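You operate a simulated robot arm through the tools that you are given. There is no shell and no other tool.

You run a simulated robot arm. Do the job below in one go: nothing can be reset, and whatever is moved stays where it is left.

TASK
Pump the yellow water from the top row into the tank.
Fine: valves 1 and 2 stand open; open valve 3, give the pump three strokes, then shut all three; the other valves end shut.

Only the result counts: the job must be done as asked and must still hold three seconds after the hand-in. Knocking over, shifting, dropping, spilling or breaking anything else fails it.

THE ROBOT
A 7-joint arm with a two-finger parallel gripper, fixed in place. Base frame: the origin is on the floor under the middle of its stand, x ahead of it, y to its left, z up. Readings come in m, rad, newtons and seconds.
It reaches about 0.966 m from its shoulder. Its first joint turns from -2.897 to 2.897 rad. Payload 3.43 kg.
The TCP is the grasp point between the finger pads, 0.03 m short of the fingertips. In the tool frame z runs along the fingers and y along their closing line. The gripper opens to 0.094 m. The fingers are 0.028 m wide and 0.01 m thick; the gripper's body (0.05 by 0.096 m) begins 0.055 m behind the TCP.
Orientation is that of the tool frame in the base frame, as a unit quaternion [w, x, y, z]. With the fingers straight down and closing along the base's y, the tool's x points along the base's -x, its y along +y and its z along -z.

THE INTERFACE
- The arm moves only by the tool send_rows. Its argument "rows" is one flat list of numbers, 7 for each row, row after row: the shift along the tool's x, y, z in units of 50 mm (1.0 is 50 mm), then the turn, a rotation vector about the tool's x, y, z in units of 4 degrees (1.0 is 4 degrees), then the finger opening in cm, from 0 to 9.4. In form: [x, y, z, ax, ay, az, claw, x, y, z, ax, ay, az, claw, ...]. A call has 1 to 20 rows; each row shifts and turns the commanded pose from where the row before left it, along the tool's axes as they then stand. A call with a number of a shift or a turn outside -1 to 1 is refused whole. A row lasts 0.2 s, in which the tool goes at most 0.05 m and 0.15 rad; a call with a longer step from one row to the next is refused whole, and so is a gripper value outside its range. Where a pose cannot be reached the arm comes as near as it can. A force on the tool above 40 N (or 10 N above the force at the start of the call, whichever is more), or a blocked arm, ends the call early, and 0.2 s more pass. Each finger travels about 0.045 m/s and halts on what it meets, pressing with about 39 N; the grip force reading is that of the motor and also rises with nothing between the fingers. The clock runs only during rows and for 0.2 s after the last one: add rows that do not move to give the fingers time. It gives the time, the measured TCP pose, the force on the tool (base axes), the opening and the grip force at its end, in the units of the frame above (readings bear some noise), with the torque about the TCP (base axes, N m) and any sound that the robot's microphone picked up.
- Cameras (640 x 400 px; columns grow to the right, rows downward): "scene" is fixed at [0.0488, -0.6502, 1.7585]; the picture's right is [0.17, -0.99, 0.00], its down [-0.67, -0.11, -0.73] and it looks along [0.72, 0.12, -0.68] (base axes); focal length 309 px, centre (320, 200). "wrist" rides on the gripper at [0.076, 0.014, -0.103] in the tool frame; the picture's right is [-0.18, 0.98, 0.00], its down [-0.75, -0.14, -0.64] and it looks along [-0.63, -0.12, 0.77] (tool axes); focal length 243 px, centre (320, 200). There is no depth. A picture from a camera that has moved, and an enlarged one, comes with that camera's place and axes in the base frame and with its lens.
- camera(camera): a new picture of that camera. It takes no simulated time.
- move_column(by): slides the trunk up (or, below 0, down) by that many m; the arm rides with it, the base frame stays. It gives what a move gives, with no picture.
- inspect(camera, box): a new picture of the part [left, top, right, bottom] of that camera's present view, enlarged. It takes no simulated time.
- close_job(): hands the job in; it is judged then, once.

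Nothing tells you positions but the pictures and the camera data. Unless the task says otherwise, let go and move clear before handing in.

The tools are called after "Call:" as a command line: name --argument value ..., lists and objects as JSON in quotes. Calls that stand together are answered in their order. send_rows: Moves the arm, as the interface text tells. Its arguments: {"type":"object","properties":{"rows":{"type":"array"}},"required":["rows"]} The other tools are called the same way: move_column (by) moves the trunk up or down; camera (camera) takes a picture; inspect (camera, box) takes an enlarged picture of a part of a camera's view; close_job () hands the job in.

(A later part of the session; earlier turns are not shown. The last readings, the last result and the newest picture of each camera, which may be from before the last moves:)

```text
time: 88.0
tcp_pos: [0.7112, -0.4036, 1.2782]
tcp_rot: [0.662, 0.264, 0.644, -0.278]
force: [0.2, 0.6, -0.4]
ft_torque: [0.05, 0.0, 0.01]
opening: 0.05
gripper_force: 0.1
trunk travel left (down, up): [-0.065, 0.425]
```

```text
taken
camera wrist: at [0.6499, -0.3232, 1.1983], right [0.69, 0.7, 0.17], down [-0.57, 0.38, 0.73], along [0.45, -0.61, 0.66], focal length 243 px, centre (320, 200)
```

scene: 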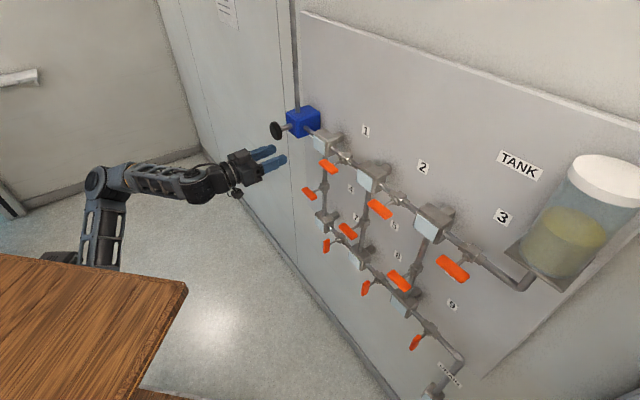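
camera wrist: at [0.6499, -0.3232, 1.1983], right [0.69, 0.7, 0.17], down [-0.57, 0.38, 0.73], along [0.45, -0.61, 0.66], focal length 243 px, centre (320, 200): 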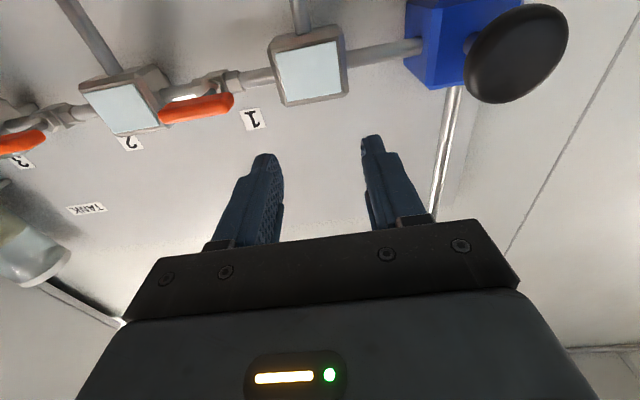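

Good: all cells pale, the tank holding the water. I slide right in front of valve 1 and level the hand.

Call:
send_rows --rows '[0.13, -0.72, 0, 0, 0.15, 0, 5, 0.13, -0.72, 0, 0, 0.15, 0, 5, 0.13, -0.72, 0, 0, 0.15, 0, 5, 0, 0, 0, 0, 0, 0, 5, 0, 0, 0, 0, 0, -1, 5, 0, 0, 0, 0, 0, -1, 5, 0, 0, 0, 0, 0, -1, 5, 0, 0, 0, 0, 0, -1, 5, 0, 0, 0, 0, 0, -1, 5, 0, 0, 0, 0, 0, -1, 5, 0, 0, 0, 0, 0, -1, 5, 0, 0, 0, 0, 0, -1, 5, 0, 0, 0, 0, 0, -1, 5, 0, 0, 0, 0, 0, -1, 5, 0, 0, 0, 0, 0, 0, 5]'

Call:
camera --camera "scene"

```text
time: 91.2
tcp_pos: [0.6396, -0.4813, 1.2528]
tcp_rot: [0.514, 0.026, 0.709, -0.482]
force: [0.0, 0.9, -0.2]
ft_torque: [-0.03, -0.04, -0.02]
opening: 0.05
gripper_force: 0.1
trunk travel left (down, up): [-0.065, 0.425]
```

```text
taken
```

scene: 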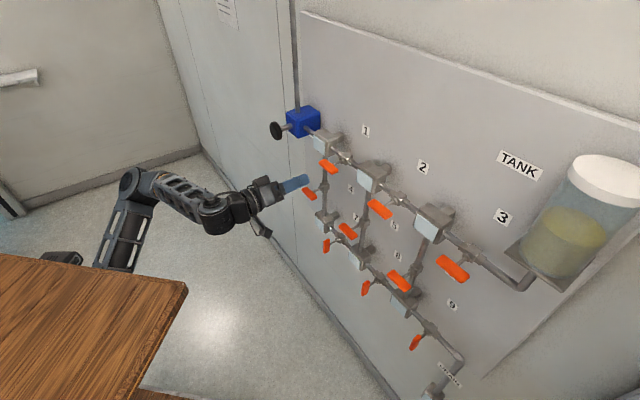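

Valve 1 is straight ahead. I continue the roll to -90° so the fingers can close above and below the horizontal handle.

Call:
send_rows --rows '[0, 0, 0, 0, 0, -1, 5, 0, 0, 0, 0, 0, -1, 5, 0, 0, 0, 0, 0, -1, 5, 0, 0, 0, 0, 0, -1, 5, 0, 0, 0, 0, 0, -1, 5, 0, 0, 0, 0, 0, -1, 5, 0, 0, 0, 0, 0, -1, 5, 0, 0, 0, 0, 0, -1, 5, 0, 0, 0, 0, 0, -1, 5, 0, 0, 0, 0, 0, -1, 5, 0, 0, 0, 0, 0, -1, 5, 0, 0, 0, 0, 0, -1, 5, 0, 0, 0, 0, 0, -0.4, 5, 0, 0, 0, 0, 0, 0, 5]'

Call:
camera --camera "wrist"

Call:
camera --camera "scene"

```text
time: 94.2
tcp_pos: [0.6335, -0.4821, 1.2577]
tcp_rot: [-0.269, 0.269, -0.653, 0.655]
force: [-0.5, 0.3, 1.0]
ft_torque: [0.02, -0.03, -0.01]
opening: 0.0497
gripper_force: 0.1
trunk travel left (down, up): [-0.065, 0.425]
```

```text
taken
camera wrist: at [0.5072, -0.4622, 1.2444], right [0.13, 0.13, -0.98], down [0.08, 0.99, 0.14], along [0.99, -0.1, 0.12], focal length 243 px, centre (320, 200)
```

wrist: 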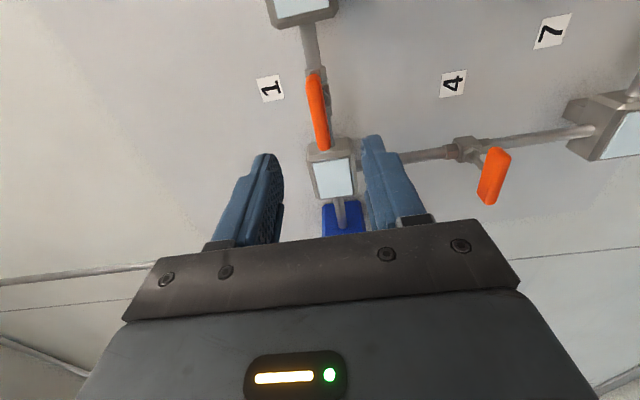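

```text
taken
```

scene: 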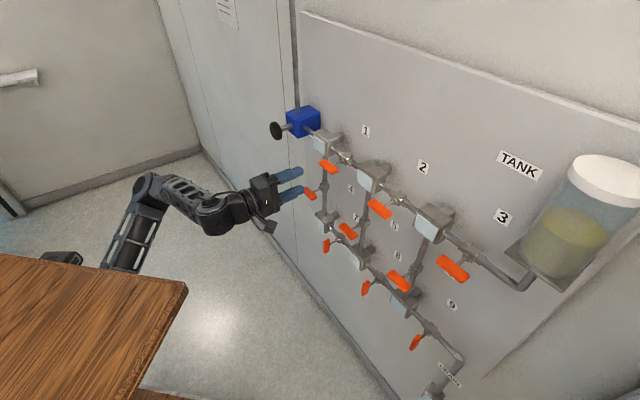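

Aligned with handle 1 to within 2 mm. I move in 0.11 m to bring the pads level with it.

Call:
send_rows --rows '[-0.04, -0.02, 0.5, 0, 0, 0, 5, 0, 0, 0.5, 0, 0, 0, 5, 0, 0, 0.5, 0, 0, 0, 5, 0, 0, 0.4, 0, 0, 0, 5, 0, 0, 0.3, 0, 0, 0, 5, 0, 0, 0, 0, 0, 0, 5]'

Call:
camera --camera "wrist"

Call:
inspect --camera "scene" --box '[240, 100, 440, 240]'

```text
time: 95.6
tcp_pos: [0.7135, -0.5598, 1.2596]
tcp_rot: [-0.27, 0.269, -0.653, 0.654]
force: [0.5, 0.8, 0.2]
ft_torque: [-0.01, 0.0, 0.0]
opening: 0.0501
gripper_force: 0.1
trunk travel left (down, up): [-0.065, 0.425]
```

```text
taken
camera wrist: at [0.5857, -0.5394, 1.2455], right [0.13, 0.13, -0.98], down [0.08, 0.99, 0.14], along [0.99, -0.1, 0.12], focal length 243 px, centre (320, 200)
```

wrist: 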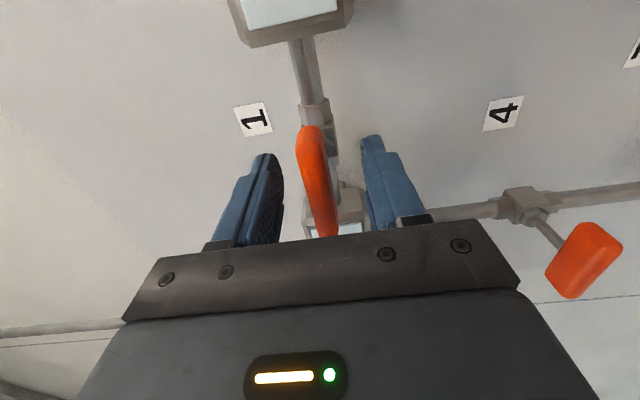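

```text
2.86 times, centred on (340, 170) of scene
camera zoom: at [0.0488, -0.6502, 1.7585], right [0.17, -0.99, 0.0], down [-0.67, -0.11, -0.73], along [0.72, 0.12, -0.68], focal length 882 px, centre (263, 286)
```

zoom: 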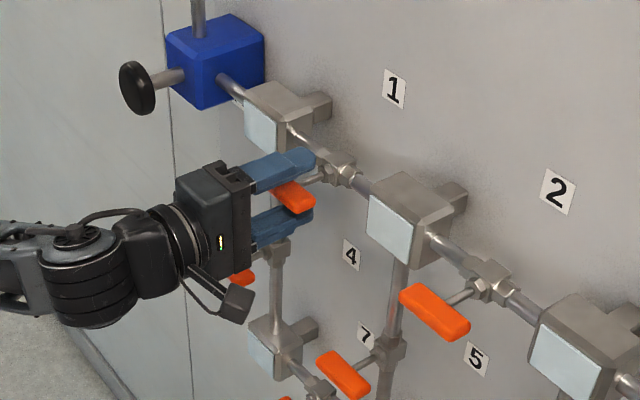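

Same view as when valve 3 was gripped correctly. I close on handle 1.

Call:
send_rows --rows '[0, 0, 0, 0, 0, 0, 0, 0, 0, 0, 0, 0, 0, 0, 0, 0, 0, 0, 0, 0, 0, 0, 0, 0, 0, 0, 0, 0, 0, 0, 0, 0, 0, 0.5, 0, 0, 0, 0, 0, 0, 0.5, 0, 0, 0, 0, 0, 0, 1, 0, 0, 0, 0, 0, 0, 1, 0]'

Call:
inspect --camera "scene" --box '[240, 100, 440, 240]'

```text
time: 97.4
tcp_pos: [0.713, -0.5581, 1.2603]
tcp_rot: [0.337, -0.199, 0.678, -0.622]
force: [-2.1, -5.1, 4.9]
ft_torque: [0.08, 0.03, 0.45]
opening: 0.0176
gripper_force: 45.0
trunk travel left (down, up): [-0.065, 0.425]
```

```text
2.86 times, centred on (340, 170) of scene
camera zoom: at [0.0488, -0.6502, 1.7585], right [0.17, -0.99, 0.0], down [-0.67, -0.11, -0.73], along [0.72, 0.12, -0.68], focal length 882 px, centre (263, 286)
```

zoom: 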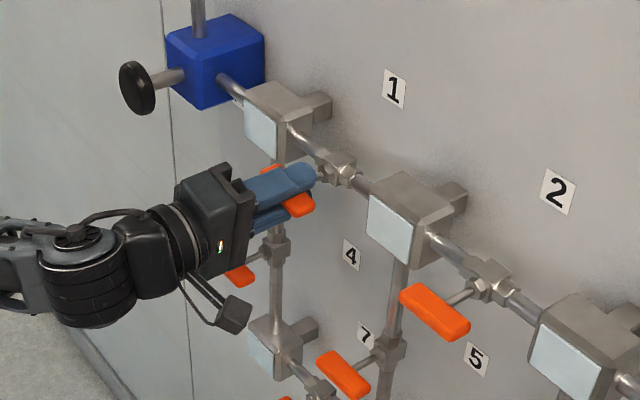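

Handle 1 turns clockwise freely. I continue to upright (shut).

Call:
send_rows --rows '[0, 0, 0, 0, 0, 1, 0, 0, 0, 0, 0, 0, 1, 0, 0, 0, 0, 0, 0, 1, 0, 0, 0, 0, 0, 0, 1, 0, 0, 0, 0, 0, 0, 1, 0, 0, 0, 0, 0, 0, 1, 0, 0, 0, 0, 0, 0, 1, 0, 0, 0, 0, 0, 0, 1, 0, 0, 0, 0, 0, 0, 1, 0, 0, 0, 0, 0, 0, 1, 0]'

Call:
send_rows --rows '[0, 0, 0, 0, 0, 1, 0, 0, 0, 0, 0, 0, 1, 0, 0, 0, 0, 0, 0, 1, 0, 0, 0, 0, 0, 0, 1, 0, 0, 0, 0, 0, 0, 1, 0, 0, 0, 0, 0, 0, 1, 0, 0, 0, 0, 0, 0, 1, 0, 0, 0, 0, 0, 0, 1, 0, 0, 0, 0, 0, 0, 1, 0, 0, 0, 0, 0, 0, 0.8, 0, 0, 0, 0, 0, 0, 0, 0]'

Call:
inspect --camera "scene" --box '[240, 100, 440, 240]'

Call:
camera --camera "wrist"

```text
time: 98.1
tcp_pos: [0.7124, -0.5597, 1.2595]
tcp_rot: [0.379, -0.144, 0.691, -0.599]
force: [-13.3, 6.7, 22.6]
ft_torque: [0.23, 0.16, 0.81]
opening: 0.0175
gripper_force: 44.9
trunk travel left (down, up): [-0.065, 0.425]
stopped in row 3: the force on the tool passed its limit at 47 N (the readings are from after the stop); the commanded pose is now the measured one
```

```text
time: 98.5
tcp_pos: [0.7114, -0.5594, 1.2586]
tcp_rot: [0.384, -0.133, 0.692, -0.596]
force: [-15.8, 15.8, 16.7]
ft_torque: [0.18, 0.09, 1.13]
opening: 0.0176
gripper_force: 45.2
trunk travel left (down, up): [-0.065, 0.425]
stopped in row 1: the force on the tool passed its limit at 45 N (the readings are from after the stop); the commanded pose is now the measured one
```

```text
2.86 times, centred on (340, 170) of scene
camera zoom: at [0.0488, -0.6502, 1.7585], right [0.17, -0.99, 0.0], down [-0.67, -0.11, -0.73], along [0.72, 0.12, -0.68], focal length 882 px, centre (263, 286)
```

zoom: 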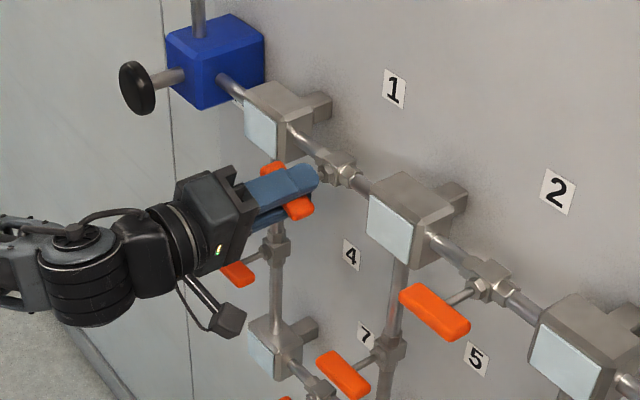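

```text
taken
camera wrist: at [0.5942, -0.5299, 1.2174], right [0.39, 0.37, -0.84], down [0.02, 0.91, 0.41], along [0.92, -0.18, 0.35], focal length 243 px, centre (320, 200)
```

wrist: 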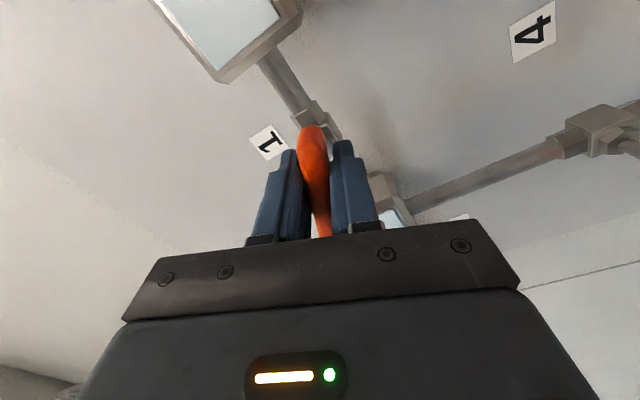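

The handle follows (about 21° so far), but forces build up as the arm drifts slightly while rolling. I ease the stress by backing out 3 mm and up 2 mm, with a softer grip, then check.

Call:
send_rows --rows '[-0.018, -0.047, -0.06, 0, 0, 0, 1.7, 0, 0, 0, 0, 0, 0, 1.7]'

```text
time: 99.1
tcp_pos: [0.7131, -0.5599, 1.2571]
tcp_rot: [0.383, -0.134, 0.696, -0.593]
force: [-3.0, -6.4, 7.7]
ft_torque: [0.05, 0.09, 0.07]
opening: 0.0227
gripper_force: 4.4
trunk travel left (down, up): [-0.065, 0.425]
```

Call:
camera --camera "wrist"

Call:
inspect --camera "scene" --box '[270, 120, 390, 200]'

```text
taken
camera wrist: at [0.5941, -0.5299, 1.2157], right [0.39, 0.37, -0.84], down [0.02, 0.91, 0.41], along [0.92, -0.18, 0.34], focal length 243 px, centre (320, 200)
```

wrist: 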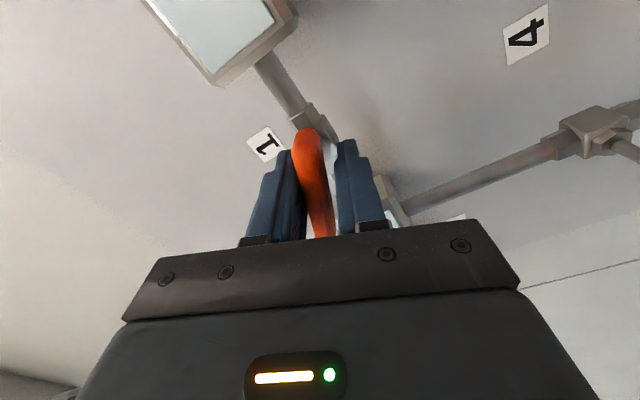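

```text
5.00 times, centred on (330, 160) of scene
camera zoom: at [0.0488, -0.6502, 1.7585], right [0.17, -0.99, 0.0], down [-0.67, -0.11, -0.73], along [0.72, 0.12, -0.68], focal length 1543 px, centre (270, 400)
```

zoom: 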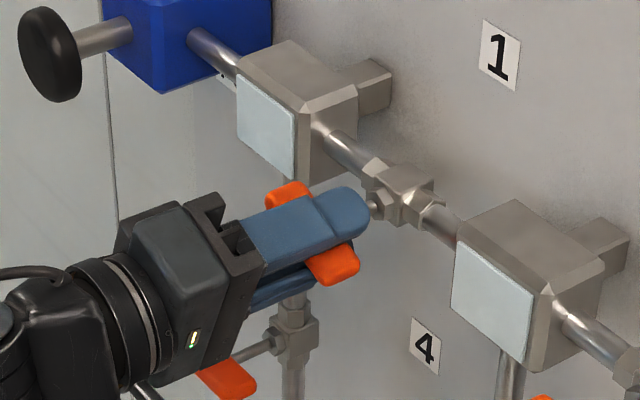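

The handle sits slightly high between the fingers: the hand has sagged about 3 mm below the pivot. I raise it 4 mm before gripping again.

Call:
send_rows --rows '[-0.03, -0.08, 0, 0, 0, 0, 2.6, 0, 0, 0, 0, 0, 0, 2.6, 0, 0, 0, 0, 0, 0, 2.6]'

Call:
camera --camera "wrist"

```text
time: 99.9
tcp_pos: [0.7159, -0.5573, 1.2599]
tcp_rot: [0.382, -0.137, 0.696, -0.593]
force: [-0.6, -0.4, 0.6]
ft_torque: [-0.03, 0.02, -0.02]
opening: 0.0261
gripper_force: 0.1
trunk travel left (down, up): [-0.065, 0.425]
```

```text
taken
camera wrist: at [0.5968, -0.5285, 1.2194], right [0.38, 0.37, -0.85], down [0.02, 0.91, 0.41], along [0.92, -0.18, 0.34], focal length 243 px, centre (320, 200)
```

wrist: 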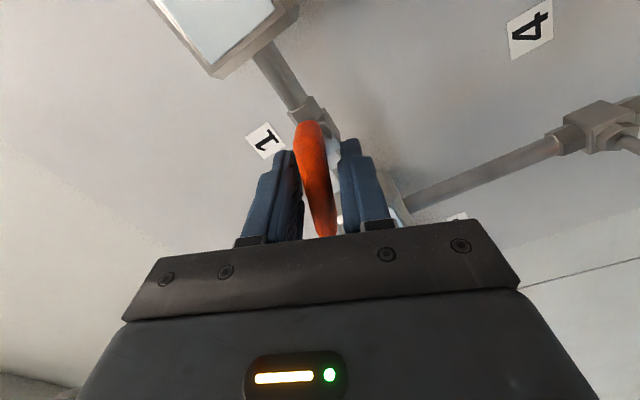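

Centred and free of force. I close again and turn another 16°.

Call:
send_rows --rows '[0, 0, 0, 0, 0, 0, 0, 0, 0, 0, 0, 0, 0, 0, 0, 0, 0, 0, 0, 0, 0, 0, 0, 0, 0, 0, 1, 0, 0, 0, 0, 0, 0, 1, 0, 0, 0, 0, 0, 0, 1, 0, 0, 0, 0, 0, 0, 1, 0]'

```text
time: 100.9
tcp_pos: [0.7152, -0.5569, 1.2604]
tcp_rot: [0.397, -0.113, 0.698, -0.585]
force: [-13.6, 9.1, 28.8]
ft_torque: [0.28, 0.34, 0.79]
opening: 0.0177
gripper_force: 45.3
trunk travel left (down, up): [-0.065, 0.425]
stopped in row 5: the force on the tool passed its limit at 46 N (the readings are from after the stop); the commanded pose is now the measured one
```

Gripping and rolling at this arm posture stresses the handle, because the arm drifts while rolling. I'll release, back out, and instead push the handle end round with closed fingertips, which needs only straight moves.

Call:
send_rows --rows '[0, 0, 0, 0, 0, 0, 2.4, 0, 0, 0, 0, 0, 0, 4, 0, 0, 0, 0, 0, 0, 5, 0, 0, 0, 0, 0, 0, 5, 0, 0, -0.5, 0, 0, 0, 5, 0, 0, -0.7, 0, 0, 0, 5, 0, 0, -0.7, 0, 0, 0, 5]'

Call:
camera --camera "wrist"

Call:
inspect --camera "scene" --box '[270, 120, 390, 200]'

```text
time: 102.5
tcp_pos: [0.6618, -0.4919, 1.2408]
tcp_rot: [0.38, -0.123, 0.711, -0.579]
force: [0.3, -0.2, 0.2]
ft_torque: [0.02, 0.0, 0.03]
opening: 0.0499
gripper_force: 0.2
trunk travel left (down, up): [-0.065, 0.425]
```

```text
taken
camera wrist: at [0.5441, -0.4596, 1.2015], right [0.39, 0.41, -0.83], down [0.04, 0.89, 0.46], along [0.92, -0.21, 0.33], focal length 243 px, centre (320, 200)
```

wrist: 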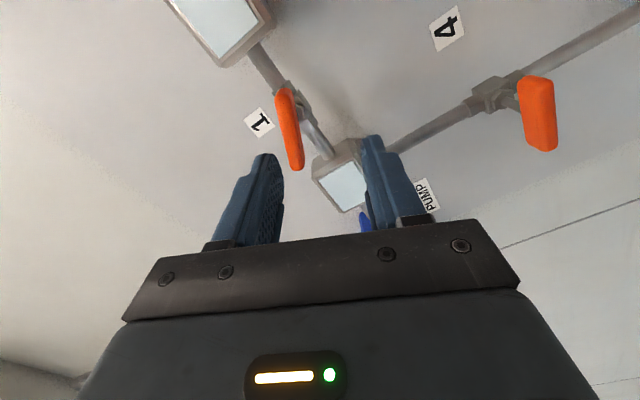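

```text
5.00 times, centred on (330, 160) of scene
camera zoom: at [0.0488, -0.6502, 1.7585], right [0.17, -0.99, 0.0], down [-0.67, -0.11, -0.73], along [0.72, 0.12, -0.68], focal length 1543 px, centre (270, 400)
```

zoom: 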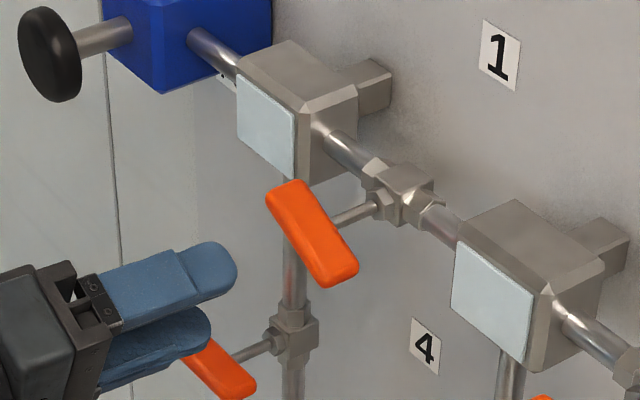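

Handle 1 stands about 25° off the pipe. I roll the hand back to level and close the fingers to use them as a pusher.

Call:
send_rows --rows '[0, 0, 0, 0, 0, 1, 3, 0, 0, 0, 0, 0, 1, 1, 0, 0, 0, 0, 0, 1, 0, 0, 0, 0, 0, 0, 1, 0, 0, 0, 0, 0, 0, 1, 0, 0, 0, 0, 0, 0, 1, 0, 0, 0, 0, 0, 0, 1, 0, 0, 0, 0, 0, 0, 1, 0, 0, 0, 0, 0, 0, 1, 0, 0, 0, 0, 0, 0, 1, 0, 0, 0, 0, 0, 0, 1, 0, 0, 0, 0, 0, 0, 1, 0, 0, 0, 0, 0, 0, 1, 0, 0, 0, 0, 0, 0, 1, 0, 0, 0, 0, 0, 0, 1, 0, 0, 0, 0, 0, 0, 1, 0, 0, 0, 0, 0, 0, 0, 0]'

Call:
camera --camera "wrist"

```text
time: 106.1
tcp_pos: [0.6655, -0.4901, 1.2434]
tcp_rot: [0.632, 0.268, 0.667, -0.29]
force: [-0.7, -0.2, -0.5]
ft_torque: [-0.02, 0.01, 0.04]
opening: 0.0
gripper_force: 33.2
trunk travel left (down, up): [-0.065, 0.425]
```

```text
taken
camera wrist: at [0.6008, -0.4047, 1.1712], right [0.72, 0.68, 0.14], down [-0.5, 0.37, 0.78], along [0.48, -0.63, 0.61], focal length 243 px, centre (320, 200)
```

wrist: 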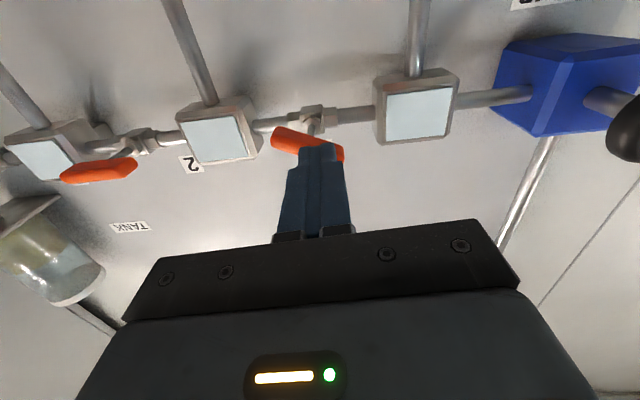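

I correct the small angle errors and move to a start point above the right end of handle 1, still out in front of it.

Call:
send_rows --rows '[-0.61, -0.37, 0, -0.18, -0.24, 0.35, 0, -0.61, -0.37, 0, -0.18, -0.24, 0.35, 0, 0, 0, 0, 0, 0, 0, 0]'

Call:
camera --camera "wrist"

```text
time: 106.9
tcp_pos: [0.6444, -0.514, 1.3036]
tcp_rot: [0.653, 0.27, 0.654, -0.268]
force: [0.7, -0.3, 0.0]
ft_torque: [0.0, -0.01, 0.02]
opening: 0.0
gripper_force: 32.9
trunk travel left (down, up): [-0.065, 0.425]
```

```text
taken
camera wrist: at [0.5808, -0.4308, 1.2292], right [0.69, 0.7, 0.19], down [-0.55, 0.35, 0.76], along [0.46, -0.63, 0.63], focal length 243 px, centre (320, 200)
```

wrist: 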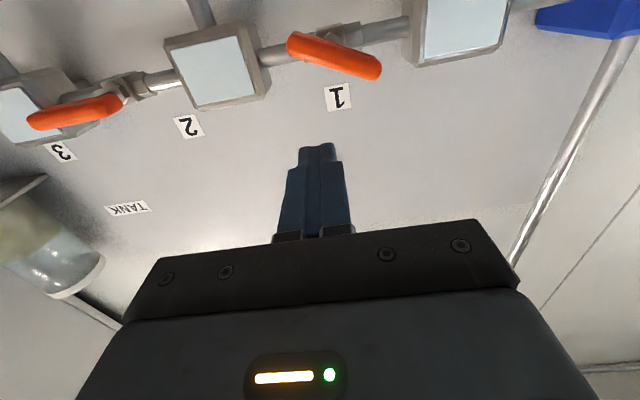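

The hand is exactly aligned now. I move in beside the panel, above the right half of handle 1.

Call:
send_rows --rows '[0, -0.1, 0.5, 0, 0, 0, 0, 0, 0, 0.5, 0, 0, 0, 0, 0, 0, 0.4, 0, 0, 0, 0, 0, 0, 0.12, 0, 0, 0, 0, 0, 0, 0, 0, 0, 0, 0]'

Call:
camera --camera "wrist"

Call:
inspect --camera "scene" --box '[270, 120, 390, 200]'

```text
time: 108.3
tcp_pos: [0.6955, -0.5735, 1.2981]
tcp_rot: [0.649, 0.272, 0.658, -0.267]
force: [-0.3, -0.6, 1.0]
ft_torque: [-0.02, 0.05, 0.03]
opening: 0.0
gripper_force: 33.3
trunk travel left (down, up): [-0.065, 0.425]
stopped in row 5: the arm was blocked; the commanded pose is now the measured one
```

```text
taken
camera wrist: at [0.6327, -0.4898, 1.2226], right [0.7, 0.69, 0.19], down [-0.55, 0.34, 0.76], along [0.47, -0.63, 0.62], focal length 243 px, centre (320, 200)
```

wrist: 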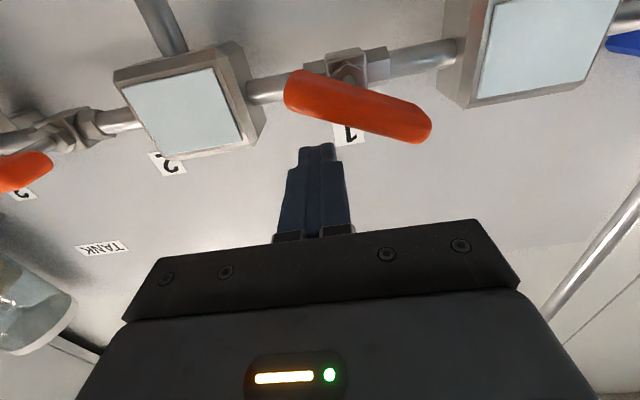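

```text
5.00 times, centred on (330, 160) of scene
camera zoom: at [0.0488, -0.6502, 1.7585], right [0.17, -0.99, 0.0], down [-0.67, -0.11, -0.73], along [0.72, 0.12, -0.68], focal length 1543 px, centre (270, 400)
```

zoom: 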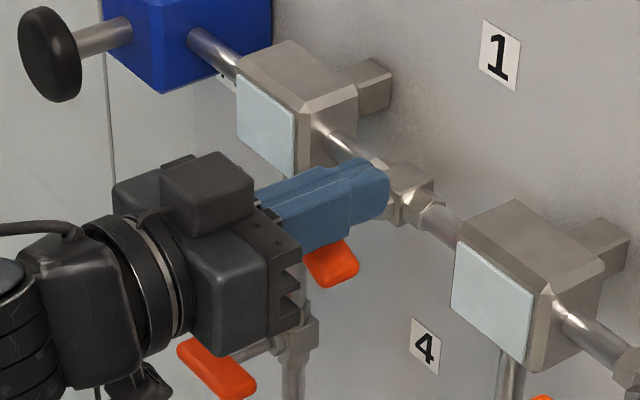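

The hand is in place (the arm reports a block from its own links, but the tool is free). I push straight down on the handle's right end in small steps.

Call:
send_rows --rows '[0.2, 0, 0, 0, 0, 0, 0, 0.2, 0, 0, 0, 0, 0, 0, 0.2, 0, 0, 0, 0, 0, 0]'

Call:
inspect --camera "scene" --box '[270, 120, 390, 200]'

Call:
camera --camera "wrist"

```text
time: 109.1
tcp_pos: [0.7001, -0.5728, 1.2616]
tcp_rot: [0.645, 0.271, 0.662, -0.269]
force: [-1.9, -1.0, 1.1]
ft_torque: [0.01, 0.01, -0.07]
opening: 0.0
gripper_force: 33.0
trunk travel left (down, up): [-0.065, 0.425]
```

```text
5.00 times, centred on (330, 160) of scene
camera zoom: at [0.0488, -0.6502, 1.7585], right [0.17, -0.99, 0.0], down [-0.67, -0.11, -0.73], along [0.72, 0.12, -0.68], focal length 1543 px, centre (270, 400)
```

zoom: 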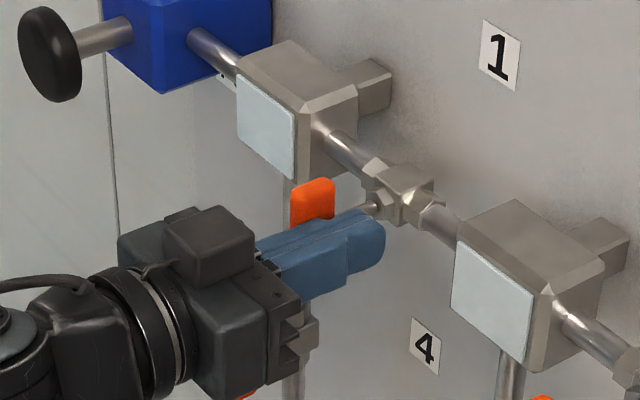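

```text
taken
camera wrist: at [0.6356, -0.489, 1.1882], right [0.7, 0.69, 0.18], down [-0.54, 0.34, 0.77], along [0.47, -0.63, 0.61], focal length 243 px, centre (320, 200)
```

wrist: 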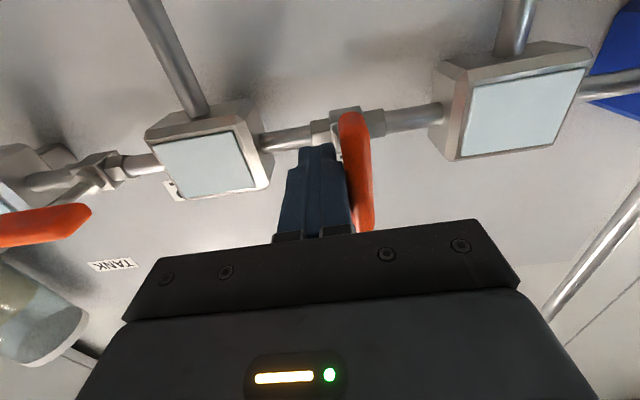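

Handle 1 swung to nearly upright with almost no force. I go a little lower and then push left to bring it to its stop.

Call:
send_rows --rows '[0.15, 0, 0, 0, 0, 0, 0, 0.15, 0, 0, 0, 0, 0, 0, 0, 0.04, 0, 0, 0, 0, 0, 0, 0.04, 0, 0, 0, 0, 0, 0, 0.04, 0, 0, 0, 0, 0]'

Call:
inspect --camera "scene" --box '[270, 120, 390, 200]'

Call:
camera --camera "wrist"

```text
time: 110.5
tcp_pos: [0.7029, -0.5769, 1.231]
tcp_rot: [0.631, 0.275, 0.67, -0.278]
force: [-15.5, -13.2, 7.0]
ft_torque: [0.35, -0.18, 0.31]
opening: 0.0
gripper_force: 33.3
trunk travel left (down, up): [-0.065, 0.425]
stopped in row 5: the force on the tool passed its limit at 41 N (the readings are from after the stop); the commanded pose is now the measured one
```

```text
5.00 times, centred on (330, 160) of scene
camera zoom: at [0.0488, -0.6502, 1.7585], right [0.17, -0.99, 0.0], down [-0.67, -0.11, -0.73], along [0.72, 0.12, -0.68], focal length 1543 px, centre (270, 400)
```

zoom: 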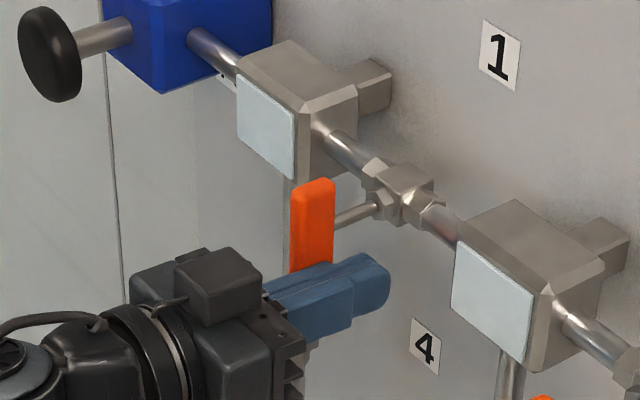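

```text
taken
camera wrist: at [0.6385, -0.4909, 1.1595], right [0.72, 0.68, 0.16], down [-0.51, 0.35, 0.79], along [0.48, -0.65, 0.6], focal length 243 px, centre (320, 200)
```

wrist: 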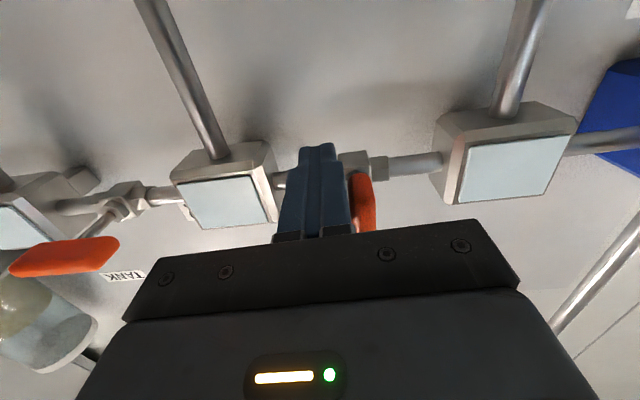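

The stop is reached (side force jumped) and handle 1 looks exactly upright. I ease off to the right, then back out and check.

Call:
send_rows --rows '[0, -0.12, 0, 0, 0, 0, 0, 0, -0.1, 0, 0, 0, 0, 0, 0, 0, -0.4, 0, 0, 0, 0, 0, 0, -0.6, 0, 0, 0, 0, 0, 0, -0.6, 0, 0, 0, 0, 0, 0, 0, 0, 0, 0, 0]'

Call:
inspect --camera "scene" --box '[270, 120, 390, 200]'

Call:
camera --camera "wrist"

Call:
camera --camera "scene"

```text
time: 111.9
tcp_pos: [0.6512, -0.5275, 1.2188]
tcp_rot: [0.617, 0.27, 0.684, -0.279]
force: [0.4, 0.8, -0.2]
ft_torque: [0.02, 0.0, -0.01]
opening: 0.0002
gripper_force: 32.6
trunk travel left (down, up): [-0.065, 0.425]
```

```text
5.00 times, centred on (330, 160) of scene
camera zoom: at [0.0488, -0.6502, 1.7585], right [0.17, -0.99, 0.0], down [-0.67, -0.11, -0.73], along [0.72, 0.12, -0.68], focal length 1543 px, centre (270, 400)
```

zoom: 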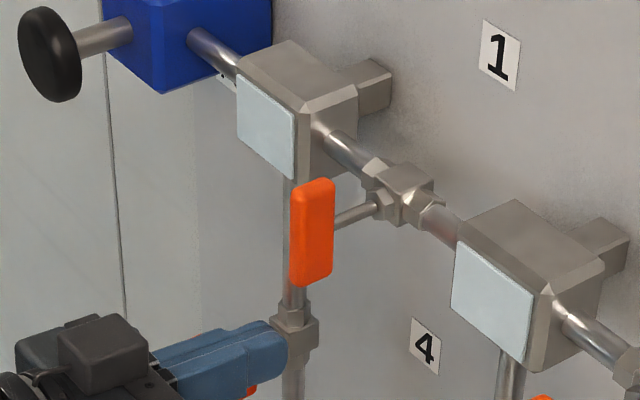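

```text
taken
camera wrist: at [0.584, -0.4421, 1.1507], right [0.72, 0.68, 0.14], down [-0.48, 0.34, 0.81], along [0.5, -0.65, 0.57], focal length 243 px, centre (320, 200)
```

wrist: 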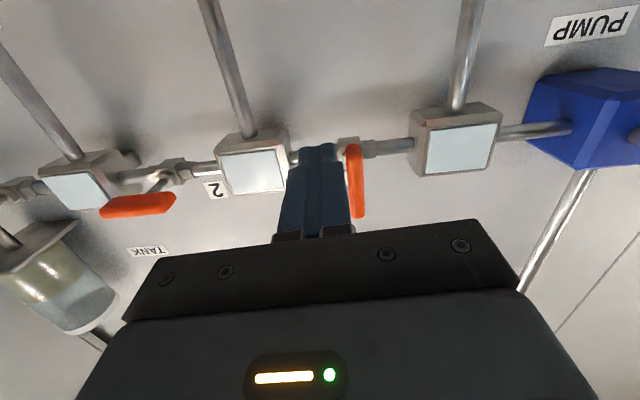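

```text
taken
```

scene: 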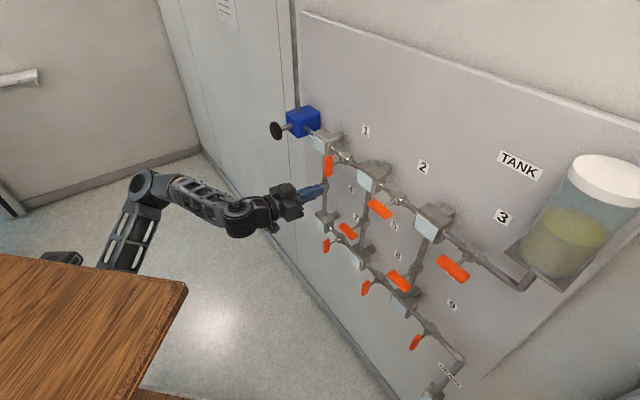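

Valve 1 is shut (upright like valve 3 was at first). For valves 2 and 3 I go back to the higher trunk posture: back off, raise the trunk, and bring the hand down again.

Call:
send_rows --rows '[-0.4, -0.3, -0.5, 0, -0.3, 0, 0, -0.4, -0.4, -0.5, 0, -0.3, 0, 0, 0, -0.4, -0.2, 0, -0.3, 0, 0, 0, 0, 0, 0, 0, 0, 0]'

Call:
move_column --by 0.2

Call:
camera --camera "scene"

```text
time: 112.9
tcp_pos: [0.5778, -0.5207, 1.2671]
tcp_rot: [0.641, 0.258, 0.664, -0.287]
force: [0.4, -1.0, 0.1]
ft_torque: [0.01, -0.01, -0.01]
opening: 0.0
gripper_force: 33.0
trunk travel left (down, up): [-0.065, 0.425]
```

```text
time: 115.0
tcp_pos: [0.5756, -0.5239, 1.4633]
tcp_rot: [0.639, 0.262, 0.664, -0.287]
force: [-0.3, -0.6, -0.2]
ft_torque: [0.01, 0.0, 0.05]
opening: 0.0
gripper_force: 33.1
trunk travel left (down, up): [-0.265, 0.225]
```

```text
taken
```

scene: 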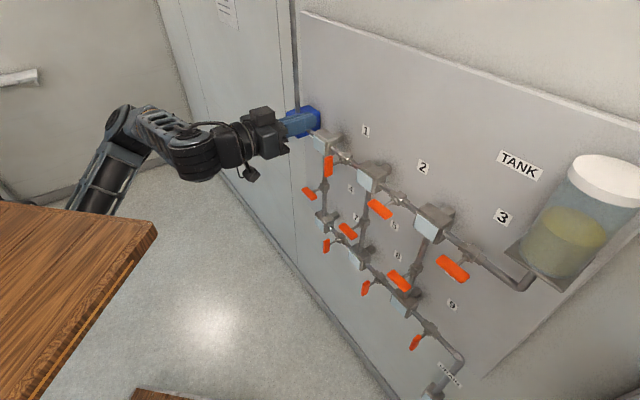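

Now I lower the hand about 0.19 m and shift right, toward valve 2's column.

Call:
send_rows --rows '[0.76, -0.3, 0, 0, 0, 0, 0, 0.76, -0.3, 0, 0, 0, 0, 0, 0.76, -0.3, 0, 0, 0, 0, 0, 0.76, -0.3, 0, 0, 0, 0, 0, 0.6, -0.3, 0, 0, 0, 0, 0, 0, 0, 0, 0, 0, 0, 0]'

Call:
camera --camera "scene"

```text
time: 116.5
tcp_pos: [0.5155, -0.5813, 1.2818]
tcp_rot: [0.64, 0.262, 0.665, -0.284]
force: [0.2, -0.8, 0.0]
ft_torque: [0.02, 0.0, 0.0]
opening: 0.0
gripper_force: 32.5
trunk travel left (down, up): [-0.265, 0.225]
```

```text
taken
```

scene: 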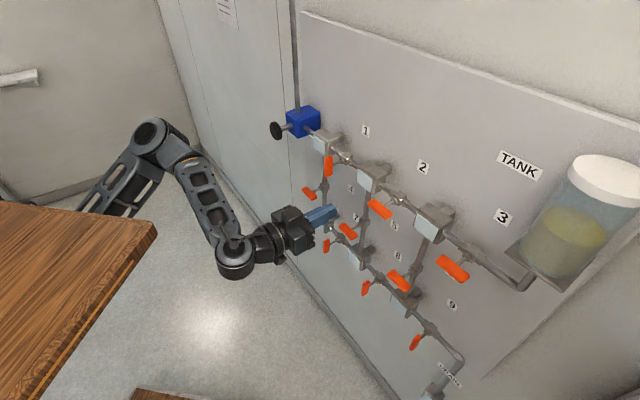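

Good. I raise the trunk the rest of the way (0.185 m), to the posture that worked for valve 3, and lower the hand correspondingly.

Call:
move_column --by 0.185

Call:
send_rows --rows '[0.66, -0.2, -0.06, -0.1, -0.2, 0, 0, 0.66, -0.2, -0.06, -0.1, -0.1, 0, 0, 0.66, -0.2, -0.06, 0, 0, 0, 0, 0.66, -0.2, -0.06, 0, 0, 0, 0, 0.6, -0.2, 0, 0, 0, 0, 0, 0, 0, 0, 0, 0, 0, 0]'

Call:
camera --camera "scene"

Call:
camera --camera "wrist"

```text
time: 118.5
tcp_pos: [0.5119, -0.5825, 1.464]
tcp_rot: [0.639, 0.265, 0.665, -0.282]
force: [0.8, 1.0, -0.1]
ft_torque: [0.03, -0.01, -0.03]
opening: 0.0002
gripper_force: 32.8
trunk travel left (down, up): [-0.45, 0.04]
```

```text
time: 119.9
tcp_pos: [0.4655, -0.6124, 1.3234]
tcp_rot: [0.665, 0.257, 0.642, -0.282]
force: [0.9, -1.1, 0.0]
ft_torque: [0.04, -0.01, -0.02]
opening: 0.0
gripper_force: 33.0
trunk travel left (down, up): [-0.45, 0.04]
```

```text
taken
```

scene: 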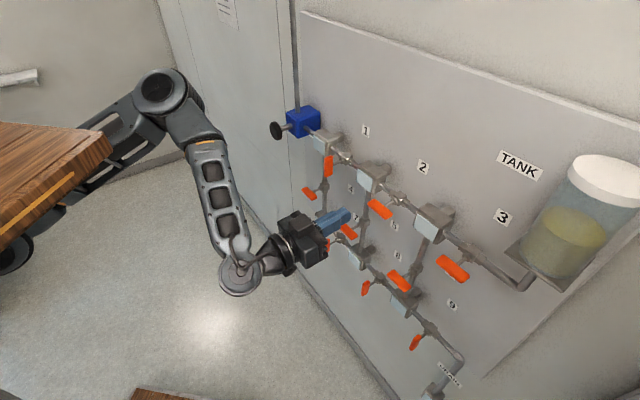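

```text
taken
camera wrist: at [0.4028, -0.5327, 1.243], right [0.69, 0.7, 0.16], down [-0.57, 0.38, 0.73], along [0.45, -0.6, 0.66], focal length 243 px, centre (320, 200)
```

wrist: 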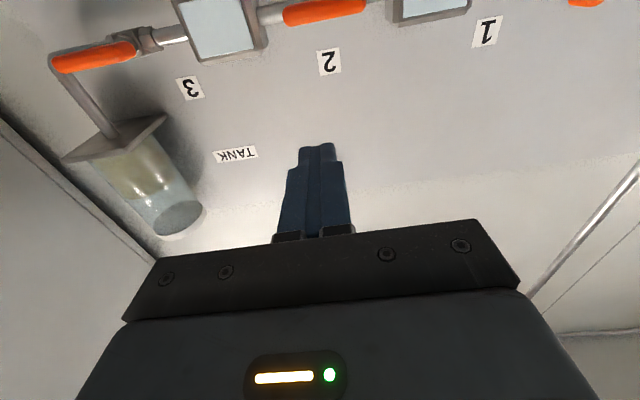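

I level the hand and set it above the right half of handle 2, then check the pose before moving in.

Call:
send_rows --rows '[0.19, -0.09, 0.4, 0, 0.31, 0.15, 0, 0.19, -0.09, 0.4, 0, 0.31, 0.15, 0, 0, 0, 0, 0, 0, 0, 0]'

Call:
camera --camera "wrist"

```text
time: 120.7
tcp_pos: [0.4869, -0.6464, 1.3048]
tcp_rot: [0.653, 0.27, 0.655, -0.268]
force: [-0.8, -0.6, 0.0]
ft_torque: [0.0, 0.0, -0.04]
opening: 0.0
gripper_force: 33.3
trunk travel left (down, up): [-0.45, 0.04]
```

```text
taken
camera wrist: at [0.4239, -0.5643, 1.2296], right [0.69, 0.7, 0.19], down [-0.55, 0.35, 0.76], along [0.46, -0.63, 0.63], focal length 243 px, centre (320, 200)
```

wrist: 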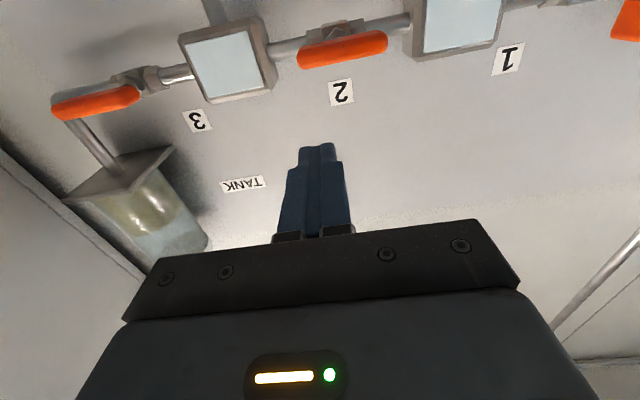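

Exact pose, no block. I move in beside the panel above handle 2's right half.

Call:
send_rows --rows '[0, 0, 0.6, 0, 0, 0, 0, 0, 0, 0.6, 0, 0, 0, 0, 0, 0, 0.45, 0, 0, 0, 0, 0, 0, 0.22, 0, 0, 0, 0, 0, 0, 0, 0, 0, 0, 0]'

Call:
camera --camera "wrist"

Call:
inspect --camera "scene" --box '[310, 150, 450, 240]'

```text
time: 121.9
tcp_pos: [0.5535, -0.7138, 1.3051]
tcp_rot: [0.653, 0.271, 0.654, -0.269]
force: [1.3, 1.0, 0.5]
ft_torque: [-0.01, -0.03, 0.05]
opening: 0.0
gripper_force: 33.4
trunk travel left (down, up): [-0.45, 0.04]
```

```text
taken
camera wrist: at [0.4903, -0.6305, 1.2296], right [0.69, 0.7, 0.19], down [-0.55, 0.35, 0.76], along [0.46, -0.63, 0.63], focal length 243 px, centre (320, 200)
```

wrist: 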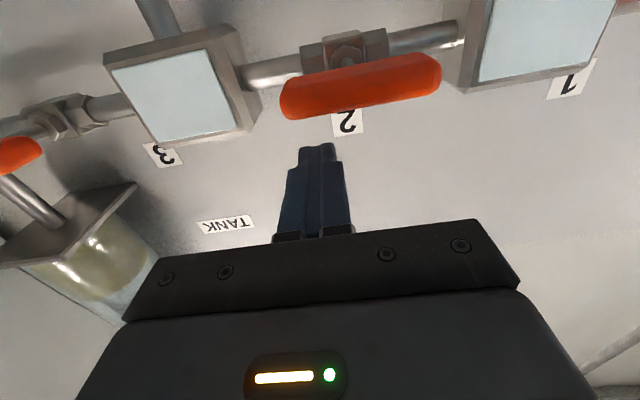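

```text
4.44 times, centred on (380, 195) of scene
camera zoom: at [0.0488, -0.6502, 1.7585], right [0.17, -0.99, 0.0], down [-0.67, -0.11, -0.73], along [0.72, 0.12, -0.68], focal length 1372 px, centre (53, 222)
```

zoom: 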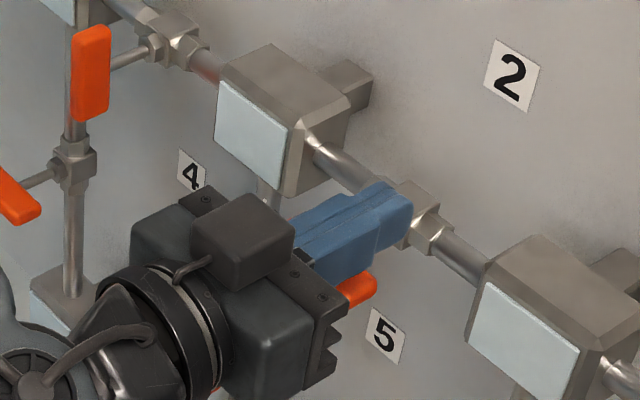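

Positioned as intended. I push down in 9 mm steps.

Call:
send_rows --rows '[0.18, 0, 0, 0, 0, 0, 0, 0.18, 0, 0, 0, 0, 0, 0, 0.18, 0, 0, 0, 0, 0, 0, 0.18, 0, 0, 0, 0, 0, 0, 0.18, 0, 0, 0, 0, 0, 0]'

Call:
camera --camera "wrist"

Call:
inspect --camera "scene" --box '[310, 150, 450, 240]'

```text
time: 123.1
tcp_pos: [0.5531, -0.7129, 1.2598]
tcp_rot: [0.653, 0.271, 0.654, -0.269]
force: [-0.8, 0.0, -1.0]
ft_torque: [-0.02, 0.02, -0.03]
opening: 0.0
gripper_force: 33.1
trunk travel left (down, up): [-0.45, 0.04]
```

```text
taken
camera wrist: at [0.4901, -0.63, 1.1835], right [0.69, 0.7, 0.19], down [-0.55, 0.35, 0.76], along [0.46, -0.63, 0.63], focal length 243 px, centre (320, 200)
```

wrist: 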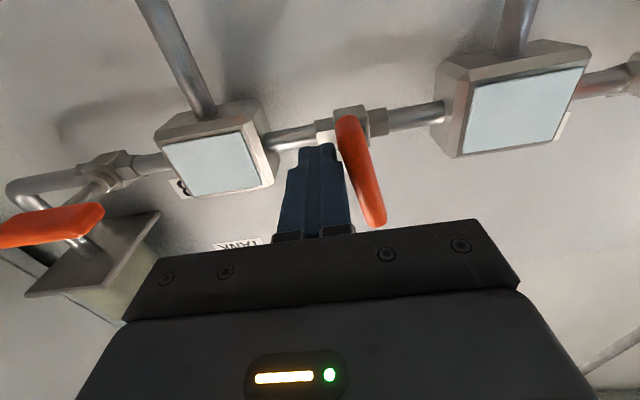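

```text
4.44 times, centred on (380, 195) of scene
camera zoom: at [0.0488, -0.6502, 1.7585], right [0.17, -0.99, 0.0], down [-0.67, -0.11, -0.73], along [0.72, 0.12, -0.68], focal length 1372 px, centre (53, 222)
```

zoom: 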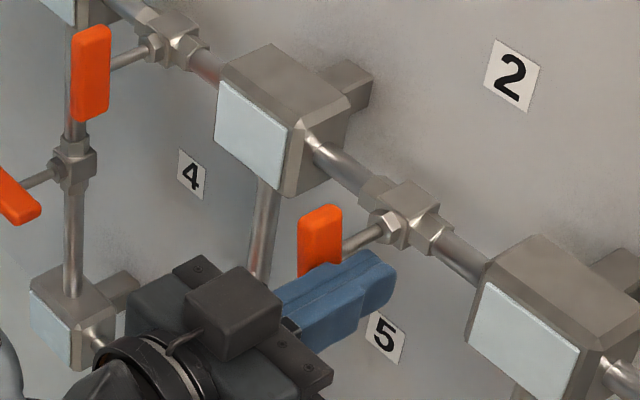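

Handle 2 is at roughly 70°. I go 18 mm lower, then press left to its stop.

Call:
send_rows --rows '[0.18, 0, 0, 0, 0, 0, 0, 0.18, 0, 0, 0, 0, 0, 0, 0, 0.05, 0, 0, 0, 0, 0, 0, 0.05, 0, 0, 0, 0, 0, 0, 0.03, 0, 0, 0, 0, 0, 0, 0.03, 0, 0, 0, 0, 0]'

Call:
camera --camera "wrist"

Call:
inspect --camera "scene" --box '[310, 150, 450, 240]'

```text
time: 124.5
tcp_pos: [0.5547, -0.7096, 1.2412]
tcp_rot: [0.652, 0.273, 0.654, -0.271]
force: [-15.3, -32.2, -4.7]
ft_torque: [0.26, -0.14, -0.13]
opening: 0.0
gripper_force: 32.9
trunk travel left (down, up): [-0.45, 0.04]
```

```text
taken
camera wrist: at [0.4927, -0.6265, 1.1662], right [0.7, 0.69, 0.19], down [-0.55, 0.35, 0.76], along [0.46, -0.63, 0.63], focal length 243 px, centre (320, 200)
```

wrist: 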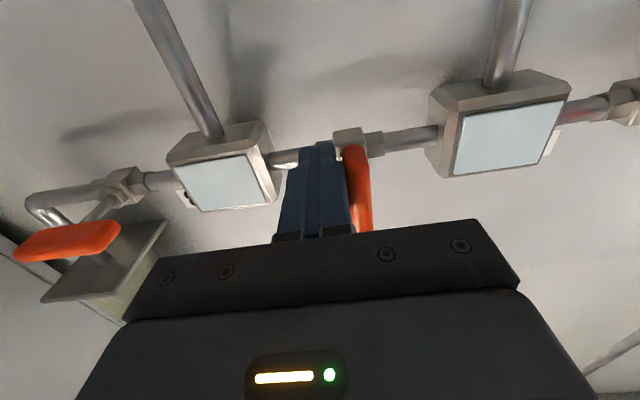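

```text
4.44 times, centred on (380, 195) of scene
camera zoom: at [0.0488, -0.6502, 1.7585], right [0.17, -0.99, 0.0], down [-0.67, -0.11, -0.73], along [0.72, 0.12, -0.68], focal length 1372 px, centre (53, 222)
```

zoom: 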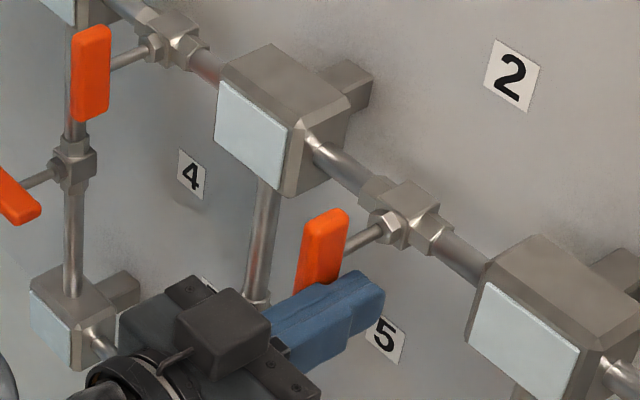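

The side force rose to about 33 N, so handle 2 is at its stop. I ease right and back out.

Call:
send_rows --rows '[0, -0.12, 0, 0, 0, 0, 0, 0, -0.12, 0, 0, 0, 0, 0, 0, 0, -0.4, 0, 0, 0, 0, 0, 0, -0.6, 0, 0, 0, 0, 0, 0, -0.6, 0, 0, 0, 0, 0, 0, -0.3, 0, 0, 0, 0, 0, 0, 0, 0, 0, 0, 0]'

Call:
inspect --camera "scene" --box '[310, 150, 450, 240]'

Call:
camera --camera "wrist"

```text
time: 126.1
tcp_pos: [0.4846, -0.6485, 1.2421]
tcp_rot: [0.654, 0.269, 0.654, -0.269]
force: [0.4, -0.4, 0.6]
ft_torque: [0.03, 0.03, 0.02]
opening: 0.0001
gripper_force: 33.2
trunk travel left (down, up): [-0.45, 0.04]
```

```text
4.44 times, centred on (380, 195) of scene
camera zoom: at [0.0488, -0.6502, 1.7585], right [0.17, -0.99, 0.0], down [-0.67, -0.11, -0.73], along [0.72, 0.12, -0.68], focal length 1372 px, centre (53, 222)
```

zoom: 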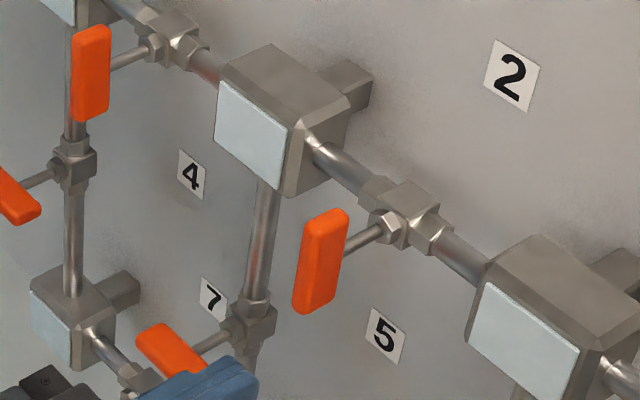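

```text
taken
camera wrist: at [0.4209, -0.5659, 1.1663], right [0.69, 0.7, 0.19], down [-0.55, 0.35, 0.75], along [0.46, -0.63, 0.63], focal length 243 px, centre (320, 200)
```

wrist: 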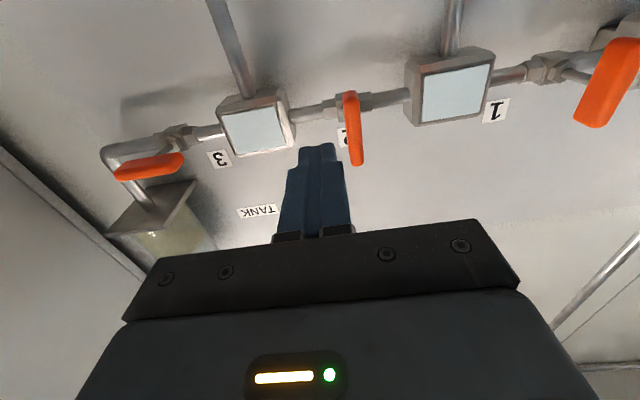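

Valve 2 is shut and upright. Now valve 3: I slide right and up to a start point above the right half of its handle.

Call:
send_rows --rows '[-0.25, -0.79, 0, 0, 0, 0, 0, -0.25, -0.79, 0, 0, 0, 0, 0, -0.25, -0.79, 0, 0, 0, 0, 0, -0.25, -0.79, 0, 0, 0, 0, 0, -0.25, -0.79, 0, 0, 0, 0, 0, 0, 0, 0, 0, 0, 0, 0]'

Call:
camera --camera "wrist"

Call:
camera --camera "scene"

```text
time: 127.5
tcp_pos: [0.3432, -0.7898, 1.3033]
tcp_rot: [0.653, 0.271, 0.654, -0.269]
force: [-0.7, -0.7, -0.2]
ft_torque: [0.04, 0.01, -0.05]
opening: 0.0001
gripper_force: 33.0
trunk travel left (down, up): [-0.45, 0.04]
```

```text
taken
camera wrist: at [0.2805, -0.7064, 1.2287], right [0.69, 0.7, 0.19], down [-0.55, 0.35, 0.76], along [0.46, -0.63, 0.63], focal length 243 px, centre (320, 200)
```

wrist: 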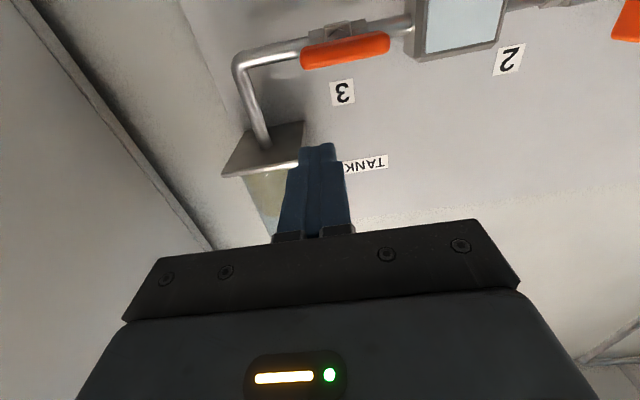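

```text
taken
```

scene: 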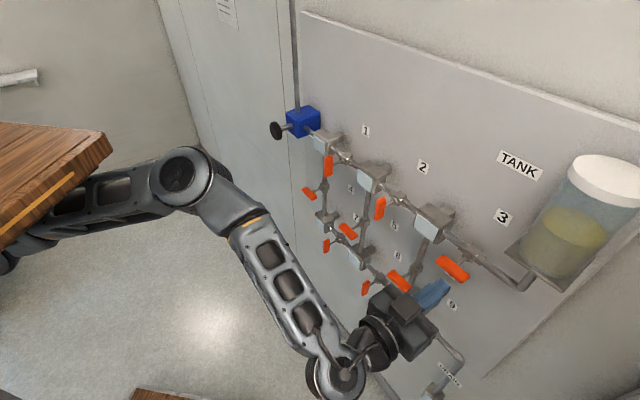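

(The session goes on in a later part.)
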